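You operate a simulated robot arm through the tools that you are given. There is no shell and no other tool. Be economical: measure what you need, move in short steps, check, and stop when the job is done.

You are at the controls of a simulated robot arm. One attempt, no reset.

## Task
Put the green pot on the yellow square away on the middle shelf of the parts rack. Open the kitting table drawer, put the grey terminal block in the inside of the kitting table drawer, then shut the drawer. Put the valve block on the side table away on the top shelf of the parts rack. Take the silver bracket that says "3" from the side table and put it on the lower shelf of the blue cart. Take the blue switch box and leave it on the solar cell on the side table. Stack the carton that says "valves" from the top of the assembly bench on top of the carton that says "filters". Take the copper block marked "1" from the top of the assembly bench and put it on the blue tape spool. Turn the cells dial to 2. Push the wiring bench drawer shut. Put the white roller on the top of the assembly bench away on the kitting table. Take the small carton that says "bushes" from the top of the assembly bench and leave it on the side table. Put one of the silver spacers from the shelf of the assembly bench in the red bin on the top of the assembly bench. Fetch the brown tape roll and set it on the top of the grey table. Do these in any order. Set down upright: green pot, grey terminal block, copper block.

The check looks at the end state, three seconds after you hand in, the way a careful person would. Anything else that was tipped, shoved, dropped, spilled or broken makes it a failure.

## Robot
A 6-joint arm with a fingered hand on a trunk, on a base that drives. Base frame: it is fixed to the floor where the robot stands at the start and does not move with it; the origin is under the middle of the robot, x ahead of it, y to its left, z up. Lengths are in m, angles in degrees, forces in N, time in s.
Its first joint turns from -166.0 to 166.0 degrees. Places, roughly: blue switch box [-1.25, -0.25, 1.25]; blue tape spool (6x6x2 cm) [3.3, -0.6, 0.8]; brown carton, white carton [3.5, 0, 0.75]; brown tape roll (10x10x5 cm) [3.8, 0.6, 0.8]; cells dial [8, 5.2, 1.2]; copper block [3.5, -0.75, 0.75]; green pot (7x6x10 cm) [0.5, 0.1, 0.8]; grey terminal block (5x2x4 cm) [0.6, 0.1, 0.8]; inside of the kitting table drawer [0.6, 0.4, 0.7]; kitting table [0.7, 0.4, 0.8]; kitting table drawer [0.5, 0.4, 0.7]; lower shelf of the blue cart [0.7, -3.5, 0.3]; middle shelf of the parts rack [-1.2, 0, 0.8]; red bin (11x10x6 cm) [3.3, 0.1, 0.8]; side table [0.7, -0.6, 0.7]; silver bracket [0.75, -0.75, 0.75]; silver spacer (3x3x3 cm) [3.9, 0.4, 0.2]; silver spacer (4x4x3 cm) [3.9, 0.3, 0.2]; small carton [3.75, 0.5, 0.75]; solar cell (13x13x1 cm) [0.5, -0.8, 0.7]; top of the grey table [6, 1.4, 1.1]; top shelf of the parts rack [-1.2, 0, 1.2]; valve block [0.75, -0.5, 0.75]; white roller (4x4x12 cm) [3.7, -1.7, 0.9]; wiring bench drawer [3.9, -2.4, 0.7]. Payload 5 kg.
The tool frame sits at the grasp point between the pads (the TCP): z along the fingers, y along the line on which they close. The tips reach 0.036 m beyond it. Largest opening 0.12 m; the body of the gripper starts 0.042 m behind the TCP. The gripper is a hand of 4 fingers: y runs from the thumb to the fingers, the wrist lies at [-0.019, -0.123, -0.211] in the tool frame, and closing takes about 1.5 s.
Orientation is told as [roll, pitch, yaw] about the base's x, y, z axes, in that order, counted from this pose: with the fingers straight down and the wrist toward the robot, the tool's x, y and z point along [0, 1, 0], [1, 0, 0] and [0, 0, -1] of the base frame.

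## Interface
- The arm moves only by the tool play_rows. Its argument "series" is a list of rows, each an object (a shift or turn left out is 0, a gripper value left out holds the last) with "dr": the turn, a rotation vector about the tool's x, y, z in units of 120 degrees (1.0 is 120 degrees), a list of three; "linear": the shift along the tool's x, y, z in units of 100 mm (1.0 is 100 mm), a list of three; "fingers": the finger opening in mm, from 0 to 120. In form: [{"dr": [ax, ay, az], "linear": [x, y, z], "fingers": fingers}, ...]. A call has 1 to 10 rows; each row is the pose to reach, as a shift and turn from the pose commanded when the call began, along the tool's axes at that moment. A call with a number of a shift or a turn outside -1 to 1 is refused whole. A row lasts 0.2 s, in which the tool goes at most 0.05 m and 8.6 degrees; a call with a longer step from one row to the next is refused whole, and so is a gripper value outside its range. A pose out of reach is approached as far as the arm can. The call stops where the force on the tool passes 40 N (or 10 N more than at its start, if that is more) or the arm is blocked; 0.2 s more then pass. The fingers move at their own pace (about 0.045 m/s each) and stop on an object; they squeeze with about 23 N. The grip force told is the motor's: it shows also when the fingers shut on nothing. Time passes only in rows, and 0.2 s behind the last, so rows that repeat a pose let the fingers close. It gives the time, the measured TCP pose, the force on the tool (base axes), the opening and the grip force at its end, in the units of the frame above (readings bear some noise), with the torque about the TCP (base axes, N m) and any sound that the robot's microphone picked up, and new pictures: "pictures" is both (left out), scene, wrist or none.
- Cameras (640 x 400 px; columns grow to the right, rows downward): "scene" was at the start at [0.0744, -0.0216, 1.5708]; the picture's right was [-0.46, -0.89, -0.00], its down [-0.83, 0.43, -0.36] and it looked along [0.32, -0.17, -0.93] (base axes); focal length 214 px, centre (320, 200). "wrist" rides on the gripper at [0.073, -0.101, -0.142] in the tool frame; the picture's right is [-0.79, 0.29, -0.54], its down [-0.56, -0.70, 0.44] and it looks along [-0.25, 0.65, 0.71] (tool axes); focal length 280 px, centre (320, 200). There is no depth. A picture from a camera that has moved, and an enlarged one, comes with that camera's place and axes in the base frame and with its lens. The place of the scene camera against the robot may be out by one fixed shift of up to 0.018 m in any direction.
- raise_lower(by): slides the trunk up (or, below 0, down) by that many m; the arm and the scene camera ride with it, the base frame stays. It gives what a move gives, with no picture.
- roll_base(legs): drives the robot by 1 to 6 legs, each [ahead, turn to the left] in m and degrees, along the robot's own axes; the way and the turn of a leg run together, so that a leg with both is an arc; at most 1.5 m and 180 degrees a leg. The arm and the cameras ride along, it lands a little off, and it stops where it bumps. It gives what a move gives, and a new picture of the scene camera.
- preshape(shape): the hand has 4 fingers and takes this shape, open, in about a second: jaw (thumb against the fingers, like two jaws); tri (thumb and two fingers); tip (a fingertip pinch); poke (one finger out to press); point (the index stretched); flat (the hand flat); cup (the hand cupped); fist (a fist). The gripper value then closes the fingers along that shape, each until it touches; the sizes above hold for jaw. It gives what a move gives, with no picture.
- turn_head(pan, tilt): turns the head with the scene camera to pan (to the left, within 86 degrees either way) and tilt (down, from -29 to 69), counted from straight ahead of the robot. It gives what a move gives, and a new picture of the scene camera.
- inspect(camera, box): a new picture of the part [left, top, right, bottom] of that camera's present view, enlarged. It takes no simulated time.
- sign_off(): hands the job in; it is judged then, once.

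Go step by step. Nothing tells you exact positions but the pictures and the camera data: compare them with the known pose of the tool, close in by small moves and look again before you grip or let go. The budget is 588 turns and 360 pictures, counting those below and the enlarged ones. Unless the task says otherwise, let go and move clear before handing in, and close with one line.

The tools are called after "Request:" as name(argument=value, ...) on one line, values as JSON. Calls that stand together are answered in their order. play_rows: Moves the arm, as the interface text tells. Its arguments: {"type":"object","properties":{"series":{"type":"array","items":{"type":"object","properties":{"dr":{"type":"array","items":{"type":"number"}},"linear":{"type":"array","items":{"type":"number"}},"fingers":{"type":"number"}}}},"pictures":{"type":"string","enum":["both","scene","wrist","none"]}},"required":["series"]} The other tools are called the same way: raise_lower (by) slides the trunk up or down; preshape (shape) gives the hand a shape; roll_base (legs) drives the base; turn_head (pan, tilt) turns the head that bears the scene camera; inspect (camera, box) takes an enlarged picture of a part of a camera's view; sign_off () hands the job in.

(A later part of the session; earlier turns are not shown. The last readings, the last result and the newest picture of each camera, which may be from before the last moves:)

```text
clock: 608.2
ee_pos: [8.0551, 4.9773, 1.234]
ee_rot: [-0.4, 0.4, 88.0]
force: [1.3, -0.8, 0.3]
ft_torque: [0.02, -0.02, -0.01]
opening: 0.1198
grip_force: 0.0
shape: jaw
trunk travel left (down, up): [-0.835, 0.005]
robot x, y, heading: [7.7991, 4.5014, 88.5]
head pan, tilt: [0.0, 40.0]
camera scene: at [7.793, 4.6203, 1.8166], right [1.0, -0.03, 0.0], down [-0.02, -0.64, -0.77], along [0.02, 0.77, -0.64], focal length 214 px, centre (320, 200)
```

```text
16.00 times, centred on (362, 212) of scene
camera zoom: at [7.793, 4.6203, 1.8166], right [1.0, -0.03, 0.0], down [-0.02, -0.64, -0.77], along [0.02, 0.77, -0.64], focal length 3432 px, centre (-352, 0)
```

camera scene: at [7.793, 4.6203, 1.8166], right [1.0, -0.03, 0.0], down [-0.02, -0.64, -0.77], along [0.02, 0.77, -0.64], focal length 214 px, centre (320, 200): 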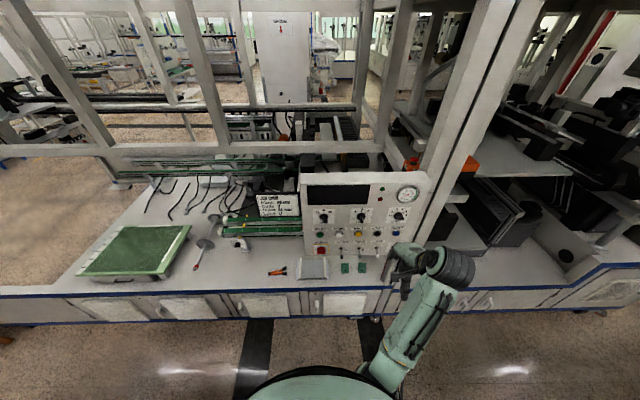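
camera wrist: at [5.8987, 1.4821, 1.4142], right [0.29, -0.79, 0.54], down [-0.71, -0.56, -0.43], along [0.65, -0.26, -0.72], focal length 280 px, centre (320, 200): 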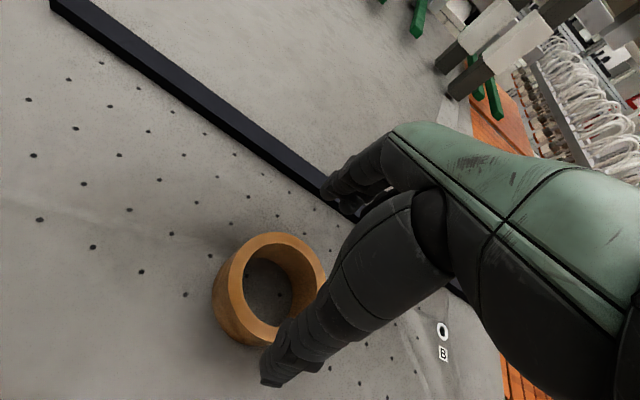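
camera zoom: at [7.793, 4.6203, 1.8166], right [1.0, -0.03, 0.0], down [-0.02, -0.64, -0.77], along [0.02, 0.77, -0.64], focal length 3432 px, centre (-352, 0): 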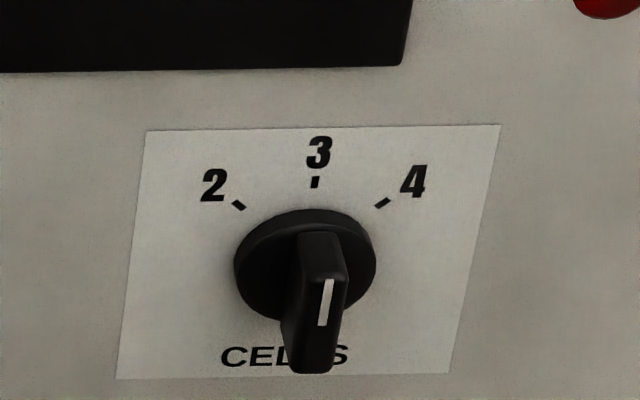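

The CELLS knob has an upright fin pointing at 3, at about (7.963, 5.198, 1.245). I'll turn the hand to point at the panel.

Request:
play_rows(series=[{"linear": [0, -0.05, 0], "dr": [-0.07, 0, 0], "fingers": 50}, {"linear": [0, -0.1, 0], "dr": [-0.14, 0, 0], "fingers": 50}, {"linear": [0, -0.1, 0], "dr": [-0.21, 0, 0]}, {"linear": [0, -0.1, 0], "dr": [-0.28, 0, 0]}, {"linear": [0, -0.1, 0], "dr": [-0.35, 0, 0]}, {"linear": [0, -0.1, 0], "dr": [-0.42, 0, 0]}, {"linear": [0, -0.1, 0], "dr": [-0.49, 0, 0]}, {"linear": [0, -0.1, 0], "dr": [-0.56, 0, 0]}, {"linear": [0, -0.1, 0], "dr": [-0.63, 0, 0]}, {"linear": [0, -0.1, 0], "dr": [-0.7, 0, 0]}], pictures="none")

Request:
play_rows(series=[{"dr": [-0.05, 0, 0]}, {"dr": [-0.05, 0, 0]}], pictures="none")

Request:
play_rows(series=[{"dr": [0, 0, 0.07]}, {"dr": [0, 0, 0.14]}, {"dr": [0, 0, 0.21]}, {"dr": [0, 0, 0.28]}, {"dr": [0, 0, 0.35]}, {"dr": [0, 0, 0.42]}, {"dr": [0, 0, 0.49]}, {"dr": [0, 0, 0.56]}, {"dr": [0, 0, 0.63]}, {"dr": [0, 0, 0.7]}])

```text
clock: 610.4
ee_pos: [8.0556, 4.9703, 1.2333]
ee_rot: [-3.8, -83.8, 91.8]
force: [0.5, -0.6, 0.0]
ft_torque: [0.0, -0.02, 0.02]
opening: 0.0503
grip_force: 0.1
shape: jaw
trunk travel left (down, up): [-0.835, 0.005]
robot x, y, heading: [7.7968, 4.4989, 88.2]
head pan, tilt: [0.0, 40.0]
```

```text
clock: 611.0
ee_pos: [8.0556, 4.9684, 1.2328]
ee_rot: [-63.2, -89.6, 151.3]
force: [-0.6, -1.0, -0.4]
ft_torque: [0.01, -0.03, -0.05]
opening: 0.0505
grip_force: 0.0
shape: jaw
trunk travel left (down, up): [-0.835, 0.005]
robot x, y, heading: [7.7916, 4.502, 88.4]
head pan, tilt: [0.0, 40.0]
```

```text
clock: 613.4
ee_pos: [8.0861, 4.9702, 1.2494]
ee_rot: [91.6, -7.8, -5.2]
force: [-0.3, 0.2, 1.1]
ft_torque: [0.0, -0.01, 0.02]
opening: 0.0499
grip_force: 0.1
shape: jaw
trunk travel left (down, up): [-0.835, 0.005]
robot x, y, heading: [7.7911, 4.5032, 88.6]
head pan, tilt: [0.0, 40.0]
stopped in row 10: the arm was blocked; the commanded pose is now the measured one
camera scene: at [7.792, 4.6247, 1.814], right [1.0, -0.03, 0.0], down [-0.02, -0.64, -0.76], along [0.02, 0.76, -0.64], focal length 214 px, centre (320, 200)
camera wrist: at [7.9626, 4.8369, 1.305], right [0.34, -0.55, -0.76], down [-0.58, 0.51, -0.64], along [0.74, 0.66, -0.14], focal length 280 px, centre (320, 200)
```

scene: 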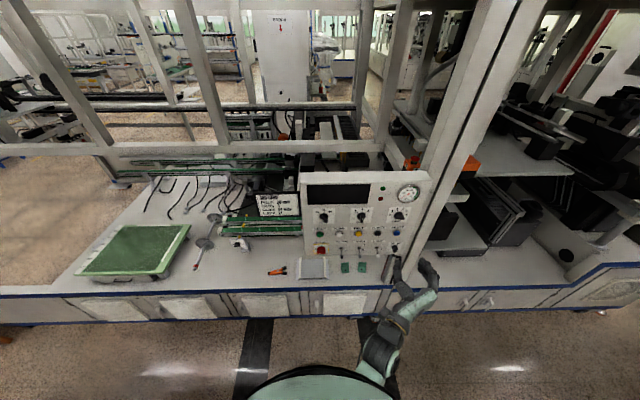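
wrist: 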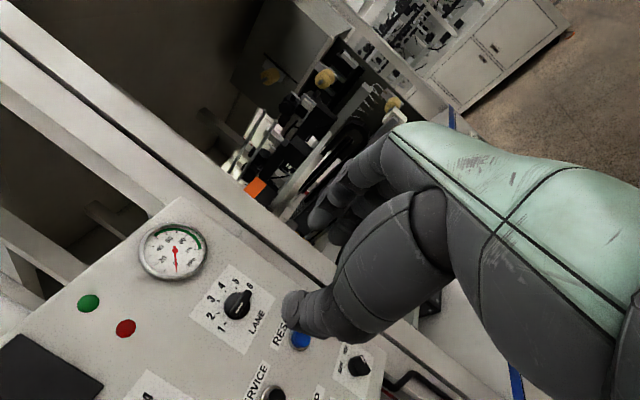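

Request:
play_rows(series=[{"linear": [0, -0.3, 0]}, {"linear": [0, -0.6, 0]}, {"linear": [0, -1, 0]}, {"linear": [0, -1, 0]}])

```text
clock: 614.6
ee_pos: [7.9954, 5.0128, 1.2954]
ee_rot: [99.0, -8.6, -6.5]
force: [-0.1, 0.3, -0.2]
ft_torque: [-0.02, 0.0, -0.01]
opening: 0.0499
grip_force: 0.1
shape: jaw
trunk travel left (down, up): [-0.835, 0.005]
robot x, y, heading: [7.7986, 4.504, 88.2]
head pan, tilt: [0.0, 40.0]
stopped in row 4: the arm was blocked; the commanded pose is now the measured one
camera scene: at [7.7923, 4.6232, 1.8164], right [1.0, -0.03, 0.0], down [-0.02, -0.64, -0.76], along [0.02, 0.76, -0.64], focal length 214 px, centre (320, 200)
camera wrist: at [7.8711, 4.8746, 1.3305], right [0.37, -0.46, -0.81], down [-0.56, 0.59, -0.58], along [0.75, 0.66, -0.04], focal length 280 px, centre (320, 200)
```

scene: 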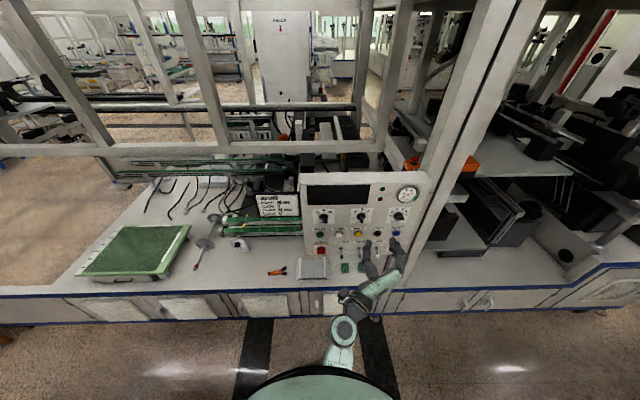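
wrist: 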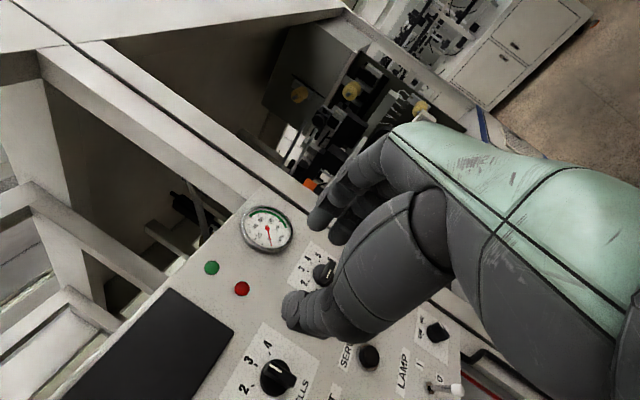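

The arm hits its limits this close to the body's centreline. I'll restore the arm to the right and shift the base left instead.

Request:
play_rows(series=[{"linear": [-0.2, 0.3, -0.15], "dr": [0, -0.03, 0]}, {"linear": [-0.4, 0.6, -0.3], "dr": [0, -0.06, 0]}, {"linear": [-0.54, 0.87, -0.41], "dr": [0, -0.075, 0]}, {"linear": [-0.54, 0.87, -0.41], "dr": [0, -0.075, 0]}], pictures="none")

Request:
roll_base(legs=[[-0.05, 0], [0, 90], [0.13, 0], [0, -88.3]])

Request:
inspect(camera="wrist", box=[0, 0, 640, 400])

```text
clock: 615.6
ee_pos: [8.088, 4.9709, 1.2478]
ee_rot: [89.8, -8.5, -6.6]
force: [0.6, -0.7, 0.0]
ft_torque: [0.0, 0.03, -0.03]
opening: 0.05
grip_force: 0.1
shape: jaw
trunk travel left (down, up): [-0.835, 0.005]
robot x, y, heading: [7.7966, 4.4999, 88.7]
head pan, tilt: [0.0, 40.0]
```

```text
clock: 625.0
ee_pos: [7.9436, 4.9305, 1.25]
ee_rot: [89.8, -8.7, -5.1]
force: [0.3, 0.0, -0.4]
ft_torque: [-0.02, 0.0, -0.02]
opening: 0.0501
grip_force: 0.0
shape: jaw
trunk travel left (down, up): [-0.835, 0.005]
robot x, y, heading: [7.6651, 4.4528, 89.9]
head pan, tilt: [0.0, 40.0]
camera scene: at [7.6588, 4.5753, 1.8184], right [1.0, 0.0, 0.0], down [0.0, -0.64, -0.77], along [0.0, 0.77, -0.64], focal length 214 px, centre (320, 200)
```

scene: 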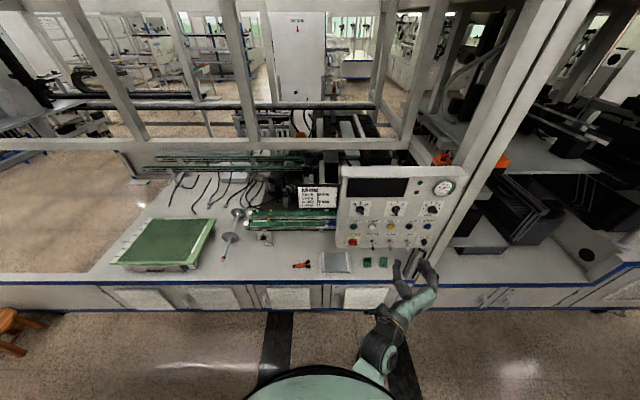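

```text
1.00 times, centred on (320, 200) of wrist
camera zoom: at [7.8202, 4.8002, 1.3098], right [0.35, -0.58, -0.74], down [-0.57, 0.49, -0.66], along [0.74, 0.65, -0.15], focal length 280 px, centre (320, 200)
```

zoom: 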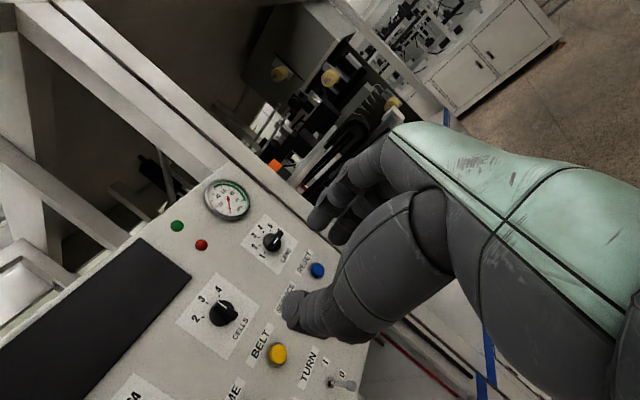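

Request:
play_rows(series=[{"linear": [0, 0.2, 0], "dr": [0.0425, 0, 0]}, {"linear": [0, 0.2, 0], "dr": [0.0425, 0, 0]}], pictures="none")

Request:
roll_base(legs=[[0.13, 0]])

Request:
inspect(camera="wrist", box=[0, 0, 640, 400])

Request:
inspect(camera="scene", box=[340, 190, 460, 265])

```text
clock: 625.5
ee_pos: [7.9348, 4.9509, 1.2414]
ee_rot: [89.5, -8.5, -1.2]
force: [0.0, -0.1, -1.2]
ft_torque: [-0.02, -0.01, 0.07]
opening: 0.05
grip_force: 0.1
shape: jaw
out of reach, approached as far as the arm can: row 1, 2
trunk travel left (down, up): [-0.835, 0.005]
robot x, y, heading: [7.6645, 4.4544, 89.7]
head pan, tilt: [0.0, 40.0]
```

```text
clock: 626.8
ee_pos: [7.9311, 5.0832, 1.2443]
ee_rot: [89.4, -8.6, -1.1]
force: [-0.1, 0.0, 0.8]
ft_torque: [-0.05, -0.01, 0.03]
opening: 0.0505
grip_force: 0.1
shape: jaw
trunk travel left (down, up): [-0.835, 0.005]
robot x, y, heading: [7.6615, 4.5871, 89.9]
head pan, tilt: [0.0, 40.0]
camera scene: at [7.6592, 4.7046, 1.8167], right [1.0, 0.0, 0.0], down [0.0, -0.64, -0.77], along [0.0, 0.77, -0.64], focal length 214 px, centre (320, 200)
```

scene: 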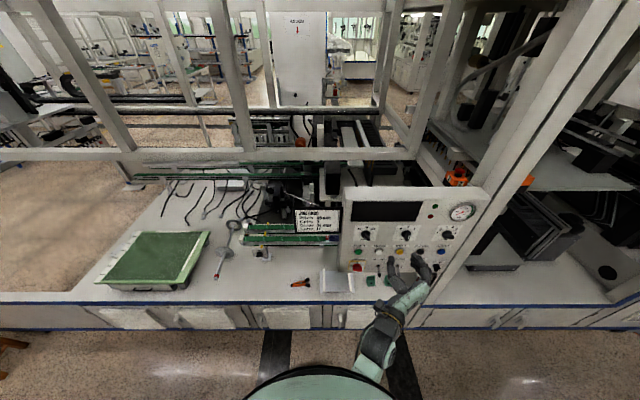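

```text
1.00 times, centred on (320, 200) of wrist
camera zoom: at [7.8169, 4.9434, 1.3037], right [0.39, -0.56, -0.73], down [-0.6, 0.45, -0.66], along [0.7, 0.7, -0.16], focal length 280 px, centre (320, 200)
```

zoom: 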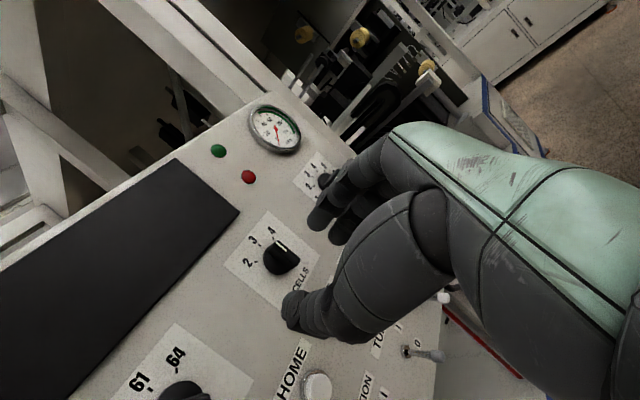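

```text
5.33 times, centred on (400, 228) of scene
camera zoom: at [7.6592, 4.7046, 1.8167], right [1.0, 0.0, 0.0], down [0.0, -0.64, -0.77], along [0.0, 0.77, -0.64], focal length 1144 px, centre (-107, 53)
```

zoom: 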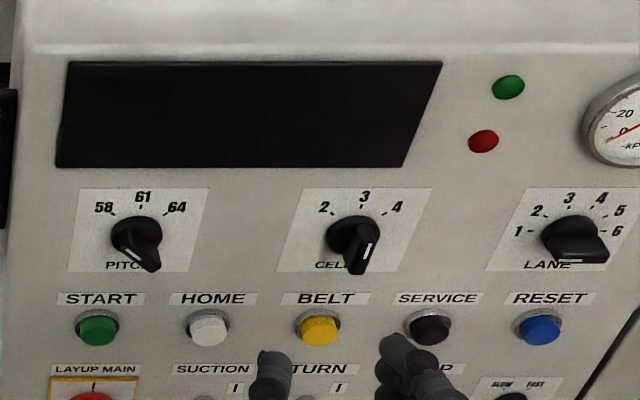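

Request:
play_rows(series=[{"linear": [0.03, 0.15, 0], "dr": [-0.015, 0, 0]}, {"linear": [0.03, 0.31, 0], "dr": [-0.03, 0, 0]}, {"linear": [0.03, 0.31, 0], "dr": [-0.03, 0, 0]}], pictures="wrist")

Request:
inspect(camera="scene", box=[340, 190, 460, 265])

```text
clock: 627.6
ee_pos: [7.9619, 5.0836, 1.2517]
ee_rot: [90.0, -8.7, -4.7]
force: [-0.3, -0.3, -0.4]
ft_torque: [-0.01, 0.0, -0.01]
opening: 0.0501
grip_force: 0.1
shape: jaw
trunk travel left (down, up): [-0.835, 0.005]
robot x, y, heading: [7.6661, 4.5858, 89.8]
head pan, tilt: [0.0, 40.0]
camera wrist: at [7.8384, 4.952, 1.3096], right [0.36, -0.57, -0.74], down [-0.57, 0.49, -0.66], along [0.74, 0.66, -0.15], focal length 280 px, centre (320, 200)
```

wrist: 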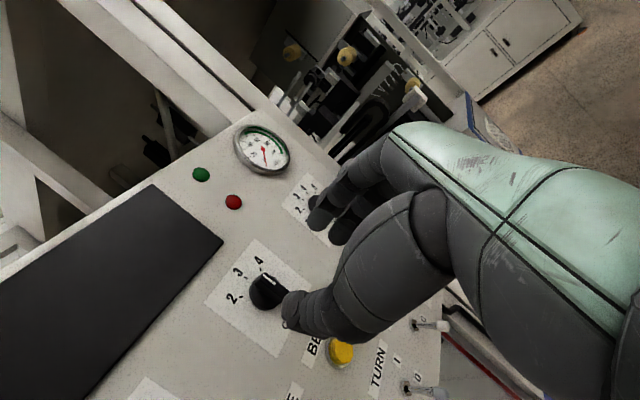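

```text
5.33 times, centred on (400, 228) of scene
camera zoom: at [7.6593, 4.7073, 1.8166], right [1.0, 0.0, 0.0], down [0.0, -0.64, -0.77], along [0.0, 0.77, -0.64], focal length 1144 px, centre (-107, 53)
```

zoom: 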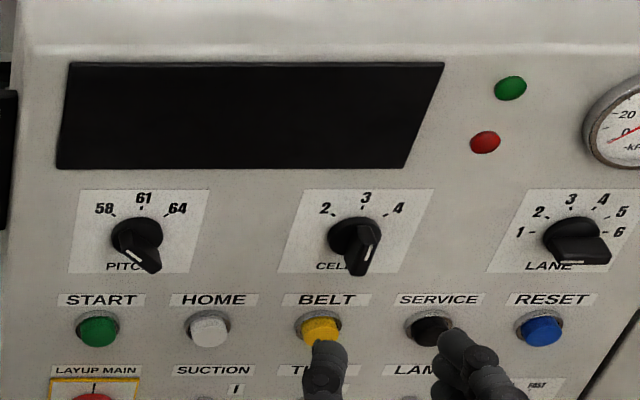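

Request:
play_rows(series=[{"linear": [-0.02, 0, 0.25]}, {"linear": [-0.03, -0.03, 0.45]}, {"linear": [-0.03, -0.04, 0.58]}, {"linear": [-0.03, -0.04, 0.58]}], pictures="wrist")

Request:
inspect(camera="scene", box=[360, 195, 440, 245])

Request:
inspect(camera="wrist", box=[200, 200, 360, 300])

```text
clock: 628.6
ee_pos: [7.9626, 5.1414, 1.2477]
ee_rot: [89.9, -8.6, -4.6]
force: [-0.4, -0.3, -0.8]
ft_torque: [0.02, -0.01, -0.01]
opening: 0.0501
grip_force: 0.1
shape: jaw
trunk travel left (down, up): [-0.835, 0.005]
robot x, y, heading: [7.6657, 4.5883, 89.9]
head pan, tilt: [0.0, 40.0]
camera wrist: at [7.8404, 5.0093, 1.3053], right [0.36, -0.57, -0.74], down [-0.57, 0.49, -0.66], along [0.74, 0.66, -0.15], focal length 280 px, centre (320, 200)
```

wrist: 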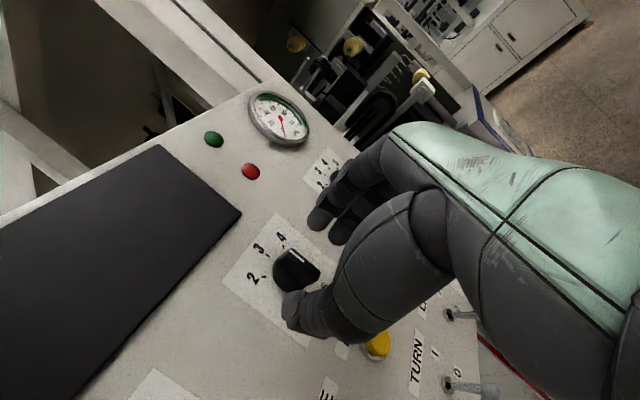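

```text
8.00 times, centred on (400, 220) of scene
camera zoom: at [7.6599, 4.7069, 1.8166], right [1.0, 0.0, 0.0], down [0.0, -0.64, -0.77], along [0.0, 0.77, -0.64], focal length 1716 px, centre (-320, 40)
```

zoom: 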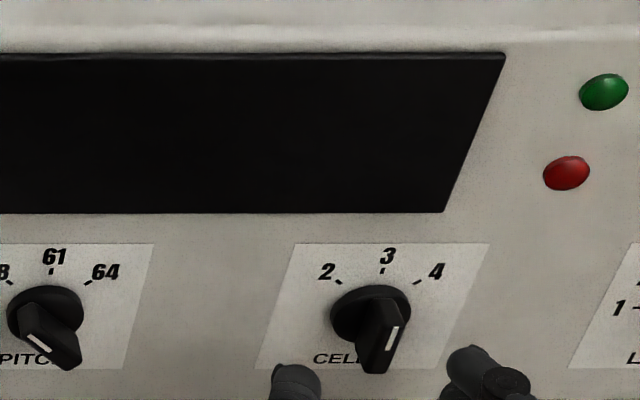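

```text
4.00 times, centred on (280, 250) of wrist
camera zoom: at [7.8404, 5.0093, 1.3053], right [0.36, -0.57, -0.74], down [-0.57, 0.49, -0.66], along [0.74, 0.66, -0.15], focal length 1122 px, centre (480, 0)
```

zoom: 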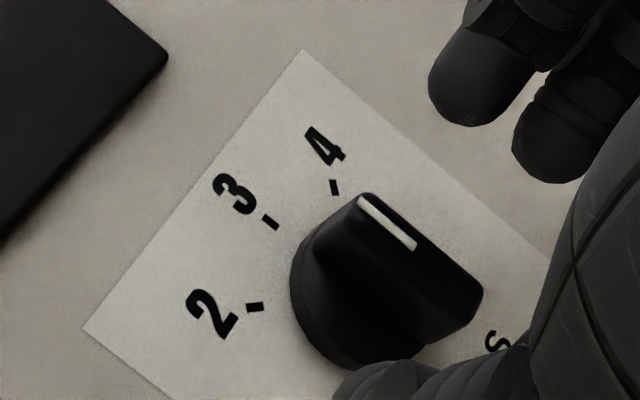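

Request:
play_rows(series=[{"linear": [0, 0, 0.06]}, {"linear": [0, 0, 0.12]}, {"linear": [0, 0, 0.12]}], pictures="none")

Request:
play_rows(series=[{"fingers": 5}, {"fingers": 5}, {"fingers": 5}, {"fingers": 5}, {"fingers": 5}], pictures="wrist")

Request:
inspect(camera="wrist", box=[200, 200, 360, 300])

Request:
inspect(camera="scene", box=[360, 195, 440, 245])

```text
clock: 629.4
ee_pos: [7.964, 5.1531, 1.2463]
ee_rot: [89.9, -8.6, -4.7]
force: [0.4, -0.6, 0.3]
ft_torque: [-0.01, 0.0, -0.02]
opening: 0.0502
grip_force: 0.0
shape: jaw
trunk travel left (down, up): [-0.835, 0.005]
robot x, y, heading: [7.6627, 4.5926, 89.6]
head pan, tilt: [0.0, 40.0]
```

```text
clock: 630.6
ee_pos: [7.9644, 5.1532, 1.2477]
ee_rot: [90.0, -8.6, -4.7]
force: [3.1, -3.2, 0.3]
ft_torque: [-0.01, 0.0, -0.17]
opening: 0.0056
grip_force: 0.0
shape: jaw
trunk travel left (down, up): [-0.835, 0.005]
robot x, y, heading: [7.6681, 4.5848, 89.8]
head pan, tilt: [0.0, 40.0]
camera wrist: at [7.8422, 5.0204, 1.3054], right [0.36, -0.57, -0.74], down [-0.57, 0.49, -0.66], along [0.74, 0.66, -0.15], focal length 280 px, centre (320, 200)
```

wrist: 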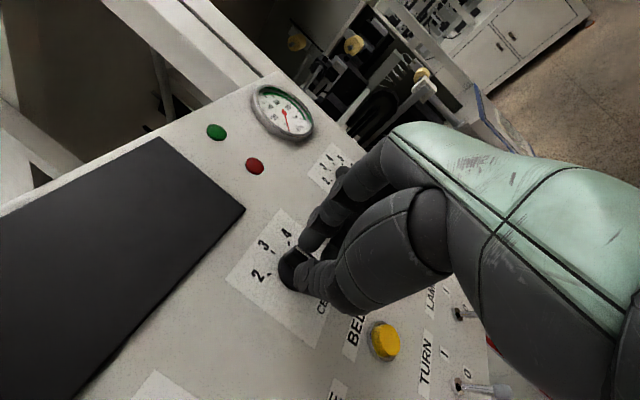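

```text
4.00 times, centred on (280, 250) of wrist
camera zoom: at [7.8422, 5.0204, 1.3054], right [0.36, -0.57, -0.74], down [-0.57, 0.49, -0.66], along [0.74, 0.66, -0.15], focal length 1122 px, centre (480, 0)
```

zoom: 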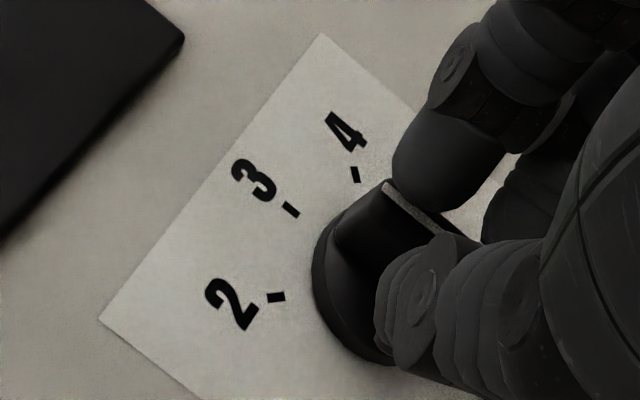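

```text
8.00 times, centred on (400, 220) of scene
camera zoom: at [7.6607, 4.7053, 1.8167], right [1.0, 0.0, 0.0], down [0.0, -0.64, -0.77], along [0.0, 0.77, -0.64], focal length 1716 px, centre (-320, 40)
```

zoom: 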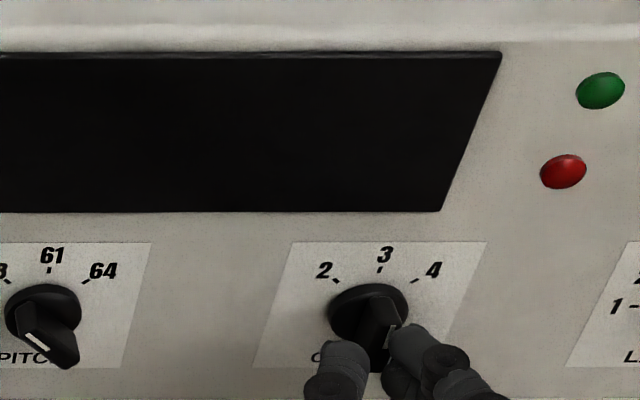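

Request:
play_rows(series=[{"fingers": 0}, {"fingers": 0}, {"fingers": 0}], pictures="none")

Request:
play_rows(series=[{"dr": [0, 0, -0.06], "fingers": 0}, {"dr": [0, 0, -0.12]}, {"dr": [0, 0, -0.18]}, {"dr": [0, 0, -0.24]}, {"dr": [0, 0, -0.3]}, {"dr": [0, 0, -0.36]}, {"dr": [0, 0, -0.36]}], pictures="wrist")

Request:
inspect(camera="scene", box=[360, 195, 440, 245])

```text
clock: 631.4
ee_pos: [7.9659, 5.1531, 1.2474]
ee_rot: [90.0, -8.6, -4.7]
force: [3.0, -5.1, 0.6]
ft_torque: [0.03, 0.02, -0.18]
opening: 0.0
grip_force: 23.2
shape: jaw
trunk travel left (down, up): [-0.835, 0.005]
robot x, y, heading: [7.6656, 4.5856, 90.0]
head pan, tilt: [0.0, 40.0]
```

```text
clock: 633.0
ee_pos: [7.9758, 5.1441, 1.2576]
ee_rot: [97.2, -44.0, -9.2]
force: [-4.1, 2.5, -0.7]
ft_torque: [0.04, -0.03, -0.27]
opening: 0.0003
grip_force: 23.0
shape: jaw
out of reach, approached as far as the arm can: row 3
trunk travel left (down, up): [-0.835, 0.005]
robot x, y, heading: [7.668, 4.5868, 90.1]
head pan, tilt: [0.0, 40.0]
camera wrist: at [7.8418, 5.0124, 1.2278], right [0.72, -0.56, -0.41], down [-0.07, 0.53, -0.85], along [0.69, 0.64, 0.34], focal length 280 px, centre (320, 200)
```

wrist: 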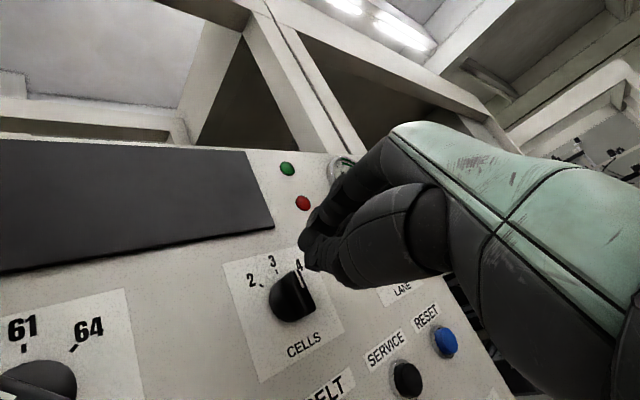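

```text
8.00 times, centred on (400, 220) of scene
camera zoom: at [7.6597, 4.7061, 1.8166], right [1.0, 0.0, 0.0], down [0.0, -0.64, -0.77], along [0.0, 0.77, -0.64], focal length 1716 px, centre (-320, 40)
```

zoom: 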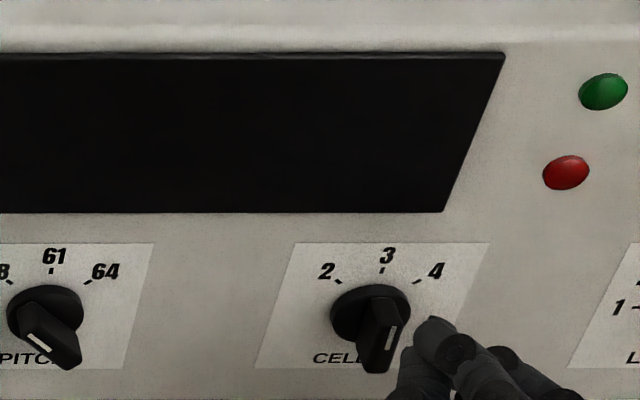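

The pinch slipped off; the knob still reads 3. I'll back off and use a one-finger poke shape to push the fin instead.

Request:
roll_base(legs=[[-0.12, 0]])

Request:
preshape(shape="poke")

Request:
play_rows(series=[{"dr": [0.02, 0.04, -0.07], "linear": [0, 0, 0]}, {"dr": [0.04, 0.06, -0.14], "linear": [0, 0, 0]}, {"dr": [0.06, 0.06, -0.21], "linear": [0, 0, 0]}, {"dr": [0.06, 0.06, -0.28], "linear": [0, 0, 0]}, {"dr": [0.06, 0.06, -0.35], "linear": [0, 0, 0]}, {"dr": [0.06, 0.06, -0.38], "linear": [0, 0, 0]}, {"dr": [0.06, 0.06, -0.38], "linear": [0, 0, 0]}])

Request:
inspect(camera="scene", box=[340, 190, 460, 265])

```text
clock: 634.3
ee_pos: [7.9619, 5.0325, 1.2473]
ee_rot: [90.0, -51.8, -4.6]
force: [-0.5, -0.4, 0.5]
ft_torque: [-0.01, 0.02, -0.03]
opening: 0.0001
grip_force: 22.7
shape: jaw
trunk travel left (down, up): [-0.835, 0.005]
robot x, y, heading: [7.6637, 4.4685, 90.1]
head pan, tilt: [0.0, 40.0]
camera scene: at [7.6592, 4.5868, 1.8165], right [1.0, 0.0, 0.0], down [0.0, -0.64, -0.77], along [0.0, 0.77, -0.64], focal length 214 px, centre (320, 200)
```

scene: 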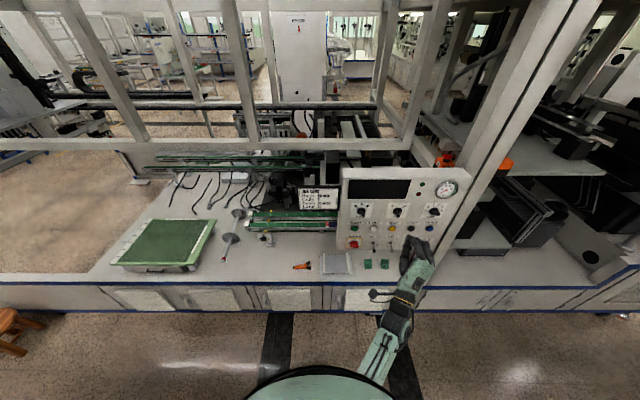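

```text
clock: 635.2
ee_pos: [7.9626, 5.0325, 1.2476]
ee_rot: [90.0, -51.8, -4.4]
force: [0.1, 0.4, -0.8]
ft_torque: [-0.02, -0.04, 0.0]
opening: 0.0001
grip_force: 0.0
shape: poke
trunk travel left (down, up): [-0.835, 0.005]
robot x, y, heading: [7.6634, 4.4646, 89.7]
head pan, tilt: [0.0, 40.0]
```

```text
refused: row 1 steps farther than a row can; nothing moved
```

```text
5.33 times, centred on (400, 228) of scene
camera zoom: at [7.6593, 4.5859, 1.8166], right [1.0, 0.0, 0.0], down [0.0, -0.64, -0.77], along [0.0, 0.77, -0.64], focal length 1144 px, centre (-107, 53)
```

zoom: 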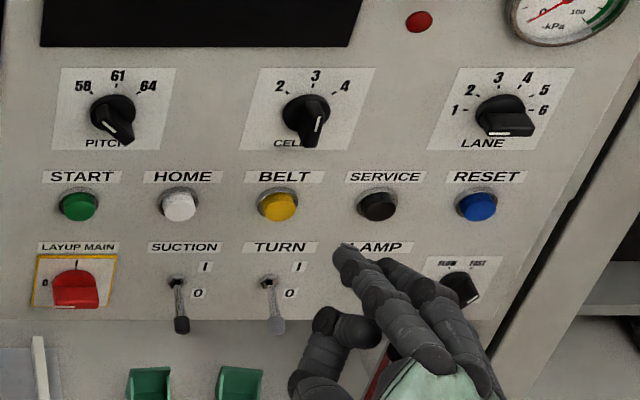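

Request:
inspect(camera="wrist", box=[0, 0, 640, 400])

Request:
inspect(camera="wrist", box=[240, 180, 400, 280])

```text
1.00 times, centred on (320, 200) of wrist
camera zoom: at [7.8314, 4.9013, 1.2146], right [0.75, -0.6, -0.26], down [0.04, 0.44, -0.9], along [0.66, 0.66, 0.36], focal length 280 px, centre (320, 200)
```

zoom: 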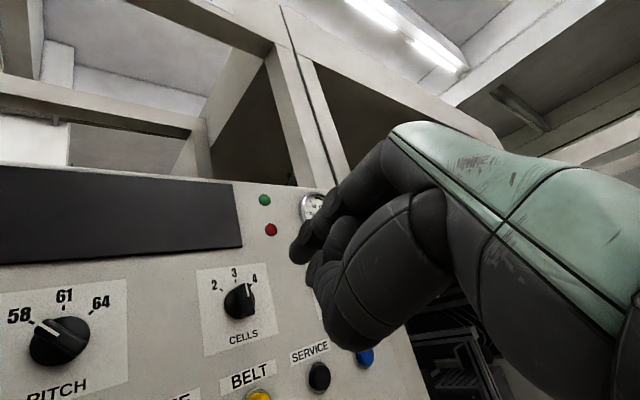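

```text
4.00 times, centred on (320, 230) of wrist
camera zoom: at [7.8314, 4.9013, 1.2146], right [0.75, -0.6, -0.26], down [0.04, 0.44, -0.9], along [0.66, 0.66, 0.36], focal length 1122 px, centre (320, 80)
```

zoom: 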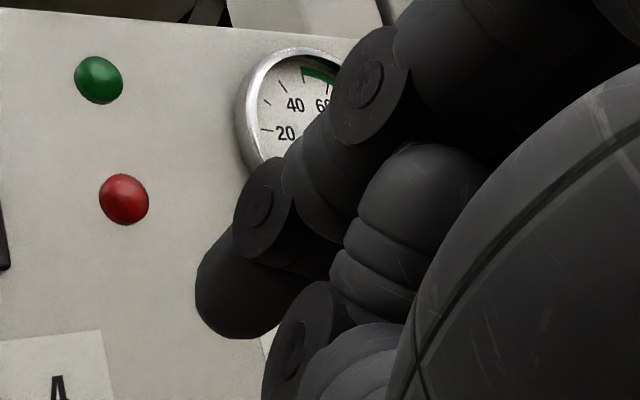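

Request:
play_rows(series=[{"linear": [-0.2, 0.26, 0]}, {"linear": [-0.2, 0.26, 0.3]}, {"linear": [-0.2, 0.26, 0.6]}, {"linear": [-0.2, 0.26, 0.85]}, {"linear": [-0.2, 0.26, 0.85]}], pictures="wrist")

Request:
inspect(camera="scene", box=[360, 190, 440, 240])

Request:
inspect(camera="wrist", box=[200, 200, 360, 300])

```text
clock: 636.4
ee_pos: [8.0008, 5.1146, 1.2587]
ee_rot: [90.0, -51.8, -4.5]
force: [-0.6, 0.4, -0.5]
ft_torque: [-0.01, 0.0, 0.01]
opening: 0.0
grip_force: 0.1
shape: poke
trunk travel left (down, up): [-0.835, 0.005]
robot x, y, heading: [7.6663, 4.4677, 89.9]
head pan, tilt: [0.0, 40.0]
camera wrist: at [7.8684, 4.9826, 1.2254], right [0.75, -0.6, -0.26], down [0.04, 0.44, -0.9], along [0.66, 0.66, 0.36], focal length 280 px, centre (320, 200)
```

wrist: 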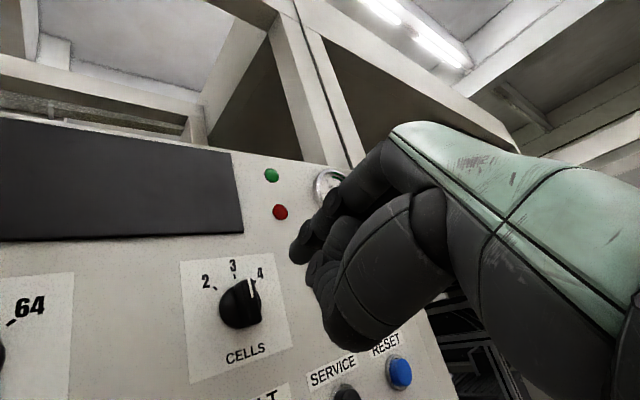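

```text
8.00 times, centred on (400, 215) of scene
camera zoom: at [7.6588, 4.5853, 1.8166], right [1.0, 0.0, 0.0], down [0.0, -0.64, -0.77], along [0.0, 0.77, -0.64], focal length 1716 px, centre (-320, 80)
```

zoom: 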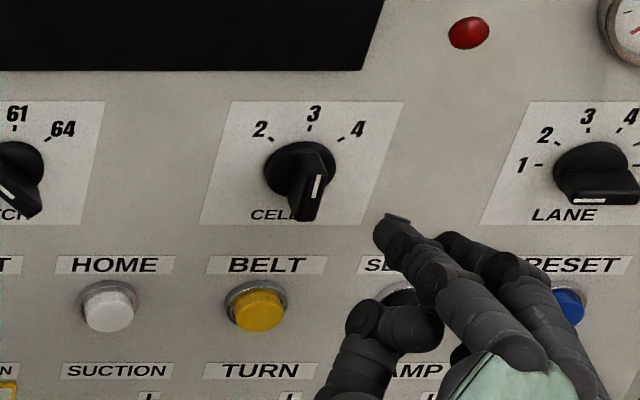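

```text
4.00 times, centred on (280, 250) of wrist
camera zoom: at [7.8684, 4.9826, 1.2254], right [0.75, -0.6, -0.26], down [0.04, 0.44, -0.9], along [0.66, 0.66, 0.36], focal length 1122 px, centre (480, 0)
```

zoom: 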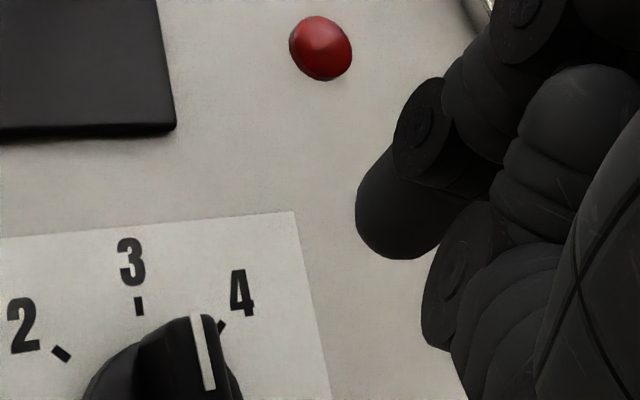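

Request:
play_rows(series=[{"linear": [0.02, 0.01, 0.2]}, {"linear": [0.02, 0.01, 0.36]}, {"linear": [0.02, 0.01, 0.36]}], pictures="none")

Request:
inspect(camera="scene", box=[360, 190, 440, 240])

Request:
inspect(camera="wrist", box=[200, 200, 360, 300])

```text
clock: 637.2
ee_pos: [7.9992, 5.1488, 1.2588]
ee_rot: [90.0, -51.8, -4.5]
force: [-0.1, 0.0, 0.6]
ft_torque: [-0.03, -0.03, -0.03]
opening: 0.0002
grip_force: 0.0
shape: poke
trunk travel left (down, up): [-0.835, 0.005]
robot x, y, heading: [7.6618, 4.4619, 90.1]
head pan, tilt: [0.0, 40.0]
```

```text
8.00 times, centred on (400, 215) of scene
camera zoom: at [7.6591, 4.5846, 1.8167], right [1.0, 0.0, 0.0], down [0.0, -0.64, -0.77], along [0.0, 0.77, -0.64], focal length 1716 px, centre (-320, 80)
```

zoom: 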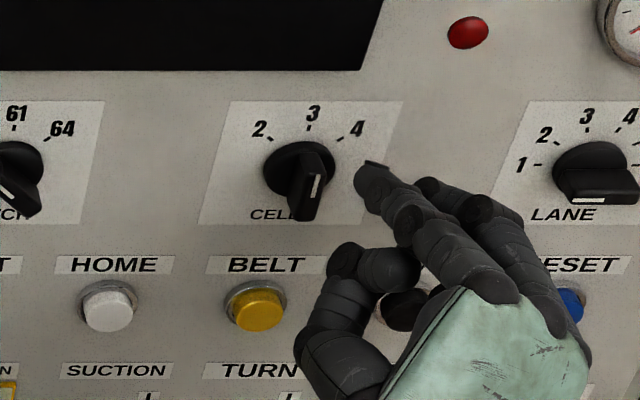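

```text
4.00 times, centred on (280, 250) of wrist
camera zoom: at [7.8701, 5.0178, 1.2263], right [0.75, -0.6, -0.26], down [0.04, 0.44, -0.9], along [0.66, 0.66, 0.36], focal length 1122 px, centre (480, 0)
```

zoom: 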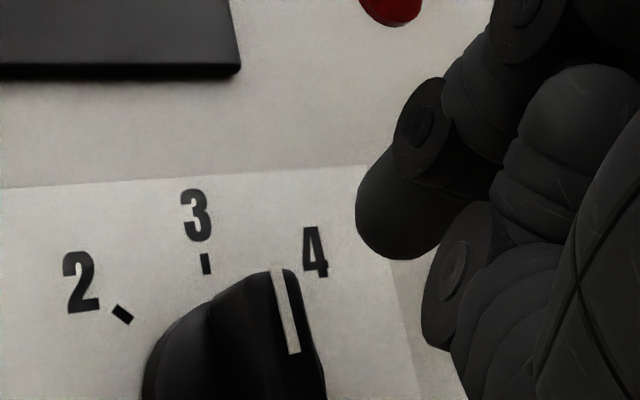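

Request:
play_rows(series=[{"linear": [0.04, -0.05, 0]}, {"linear": [0.07, -0.09, -0.01]}, {"linear": [0.1, -0.12, -0.01]}, {"linear": [0.13, -0.15, -0.02]}, {"linear": [0.16, -0.175, -0.02]}, {"linear": [0.18, -0.192, -0.02]}], pictures="none")

Request:
inspect(camera="scene", box=[360, 190, 440, 240])

Request:
inspect(camera="wrist", box=[200, 200, 360, 300])

```text
clock: 638.6
ee_pos: [7.977, 5.1497, 1.2559]
ee_rot: [89.9, -51.8, -4.6]
force: [0.4, -0.3, 0.2]
ft_torque: [0.02, -0.01, 0.01]
opening: 0.0
grip_force: 0.2
shape: poke
trunk travel left (down, up): [-0.835, 0.005]
robot x, y, heading: [7.6655, 4.4645, 89.8]
head pan, tilt: [0.0, 40.0]
```

```text
8.00 times, centred on (400, 215) of scene
camera zoom: at [7.6594, 4.5858, 1.8166], right [1.0, 0.0, 0.0], down [0.0, -0.64, -0.77], along [0.0, 0.77, -0.64], focal length 1716 px, centre (-320, 80)
```

zoom: 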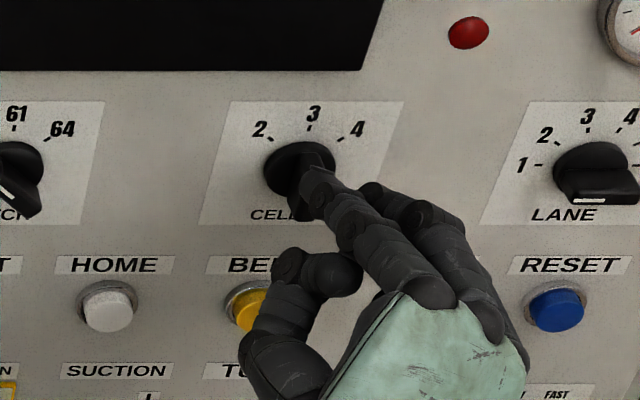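

```text
4.00 times, centred on (280, 250) of wrist
camera zoom: at [7.8454, 5.0194, 1.2215], right [0.75, -0.6, -0.26], down [0.04, 0.44, -0.9], along [0.66, 0.66, 0.36], focal length 1122 px, centre (480, 0)
```

zoom: 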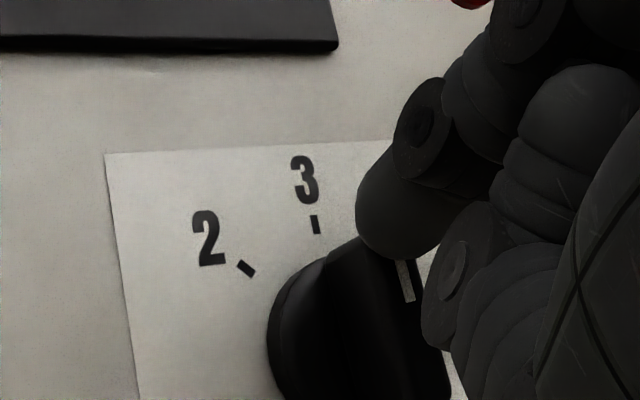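

Request:
play_rows(series=[{"linear": [-0.1, 0.1, 0]}, {"linear": [-0.21, 0.16, 0]}, {"linear": [-0.26, 0.13, 0.06]}, {"linear": [-0.26, 0.13, 0.12]}, {"linear": [-0.26, 0.13, 0.12]}], pictures="none")

Request:
play_rows(series=[{"linear": [0.04, -0.03, 0]}, {"linear": [0.08, -0.06, 0]}, {"linear": [0.11, -0.085, 0]}, {"linear": [0.14, -0.11, 0]}, {"linear": [0.165, -0.13, 0]}, {"linear": [0.19, -0.15, 0]}, {"linear": [0.21, -0.165, 0]}], pictures="none")

Request:
inspect(camera="scene", box=[360, 190, 440, 240])

Request:
inspect(camera="wrist", box=[200, 200, 360, 300])

```text
clock: 639.8
ee_pos: [8.0066, 5.1602, 1.25]
ee_rot: [90.1, -51.8, -4.6]
force: [0.0, -0.4, -0.2]
ft_torque: [0.01, -0.02, 0.0]
opening: 0.0002
grip_force: 0.0
shape: poke
trunk travel left (down, up): [-0.835, 0.005]
robot x, y, heading: [7.6648, 4.4672, 89.9]
head pan, tilt: [0.0, 40.0]
```

```text
clock: 641.4
ee_pos: [7.9822, 5.1615, 1.249]
ee_rot: [90.3, -51.6, -4.8]
force: [12.5, -0.4, 8.7]
ft_torque: [0.19, 0.13, -0.29]
opening: 0.0
grip_force: 0.1
shape: poke
trunk travel left (down, up): [-0.835, 0.005]
robot x, y, heading: [7.6652, 4.4644, 89.7]
head pan, tilt: [0.0, 40.0]
```

```text
8.00 times, centred on (400, 215) of scene
camera zoom: at [7.6632, 4.5841, 1.8168], right [1.0, 0.0, 0.0], down [0.0, -0.64, -0.77], along [0.0, 0.77, -0.64], focal length 1716 px, centre (-320, 80)
```

zoom: 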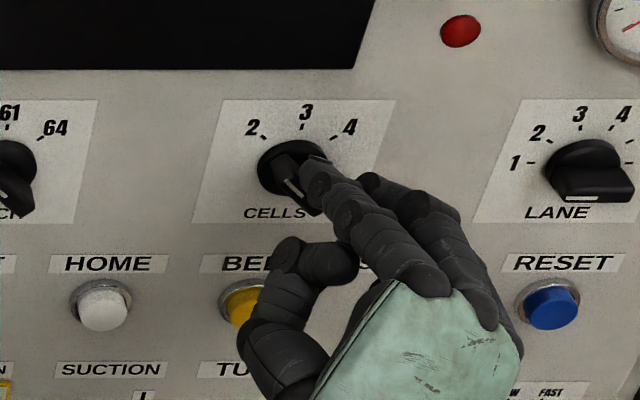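

```text
4.00 times, centred on (280, 250) of wrist
camera zoom: at [7.8516, 5.0302, 1.2164], right [0.75, -0.6, -0.27], down [0.04, 0.44, -0.9], along [0.66, 0.66, 0.36], focal length 1122 px, centre (480, 0)
```

zoom: 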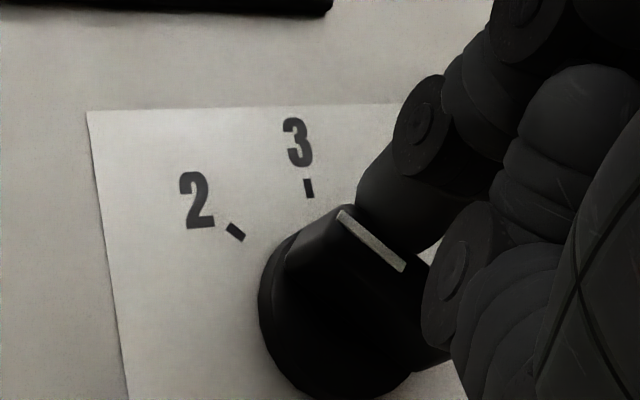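

The knob turned toward 2. Back off to the right and check the reading.

Request:
play_rows(series=[{"linear": [-0.15, 0.12, 0]}, {"linear": [-0.3, 0.24, 0]}, {"linear": [-0.3, 0.24, -0.3]}, {"linear": [-0.3, 0.24, -0.6]}, {"linear": [-0.3, 0.24, -0.6]}], pictures="none")

Request:
inspect(camera="scene", box=[360, 190, 440, 240])

Request:
inspect(camera="wrist", box=[160, 220, 320, 320])

```text
clock: 642.6
ee_pos: [8.0152, 5.0995, 1.2461]
ee_rot: [89.9, -51.7, -4.5]
force: [0.4, -1.0, 0.4]
ft_torque: [0.02, -0.02, -0.01]
opening: 0.0001
grip_force: 0.0
shape: poke
trunk travel left (down, up): [-0.835, 0.005]
robot x, y, heading: [7.66, 4.4654, 90.0]
head pan, tilt: [0.0, 40.0]
```

```text
8.00 times, centred on (400, 215) of scene
camera zoom: at [7.6612, 4.5871, 1.8165], right [1.0, 0.0, 0.0], down [0.0, -0.64, -0.77], along [0.0, 0.77, -0.64], focal length 1716 px, centre (-320, 80)
```

zoom: 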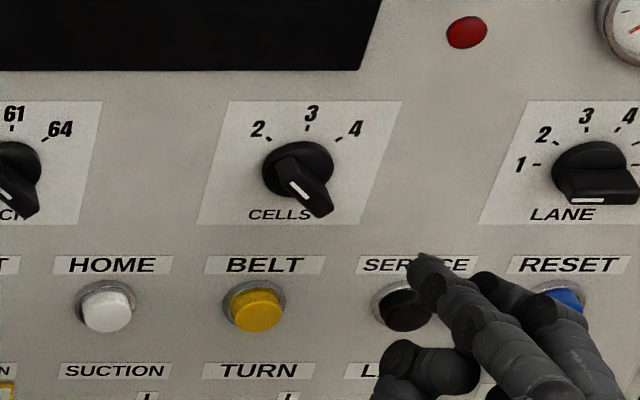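

```text
4.00 times, centred on (240, 270) of wrist
camera zoom: at [7.8835, 4.9685, 1.2144], right [0.75, -0.6, -0.26], down [0.04, 0.44, -0.9], along [0.66, 0.66, 0.36], focal length 1122 px, centre (640, -80)
```

zoom: 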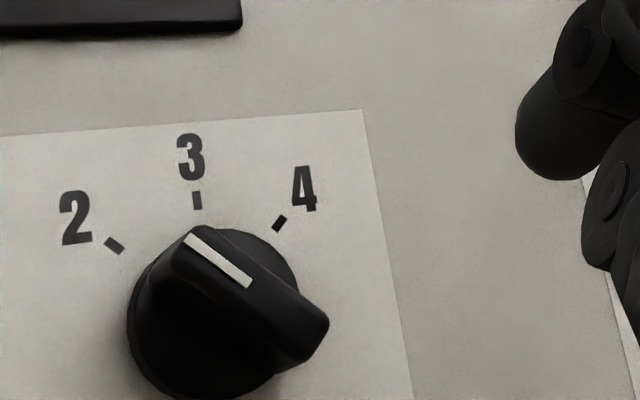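

The CELLS pointer now lines up with 2. Restore the hand to pointing down and leave the aisle.

Request:
play_rows(series=[{"linear": [0, 0, -0.3], "dr": [0, 0, -0.06]}, {"linear": [0, 0, -0.6], "dr": [0, 0, -0.12]}, {"linear": [0, 0, -0.8], "dr": [0, 0, -0.18]}, {"linear": [0, 0, -0.8], "dr": [0, 0, -0.25]}, {"linear": [0, 0, -0.8], "dr": [0, 0, -0.317]}, {"linear": [0, 0, -0.8], "dr": [0, 0, -0.317]}], pictures="none")

Request:
play_rows(series=[{"dr": [0.07, 0, 0]}, {"dr": [0.14, 0, 0]}, {"dr": [0.21, 0, 0]}, {"dr": [0.28, 0, 0]}, {"dr": [0.35, 0, 0]}, {"dr": [0.42, 0, 0]}, {"dr": [0.49, 0, 0]}, {"dr": [0.56, 0, 0]}, {"dr": [0.63, 0, 0]}, {"dr": [0.7, 0, 0]}], pictures="none")

Request:
preshape(shape="jaw")

```text
clock: 644.0
ee_pos: [8.0053, 5.0185, 1.2495]
ee_rot: [79.2, -90.0, 6.4]
force: [0.2, 0.4, -0.4]
ft_torque: [0.02, -0.01, -0.04]
opening: 0.0001
grip_force: 0.1
shape: poke
trunk travel left (down, up): [-0.835, 0.005]
robot x, y, heading: [7.6669, 4.4658, 90.3]
head pan, tilt: [0.0, 40.0]
```

```text
clock: 646.2
ee_pos: [8.0064, 5.0209, 1.2469]
ee_rot: [0.2, -5.8, 85.3]
force: [-0.1, 0.0, -0.5]
ft_torque: [-0.04, 0.02, -0.03]
opening: 0.0004
grip_force: 0.0
shape: poke
trunk travel left (down, up): [-0.835, 0.005]
robot x, y, heading: [7.6636, 4.4639, 90.0]
head pan, tilt: [0.0, 40.0]
```

```text
clock: 647.1
ee_pos: [8.0069, 5.0197, 1.2482]
ee_rot: [0.2, -6.0, 85.6]
force: [0.4, 0.8, 0.2]
ft_torque: [-0.04, -0.02, 0.0]
opening: 0.1198
grip_force: 0.1
shape: jaw
trunk travel left (down, up): [-0.835, 0.005]
robot x, y, heading: [7.6644, 4.4686, 90.2]
head pan, tilt: [0.0, 40.0]
```

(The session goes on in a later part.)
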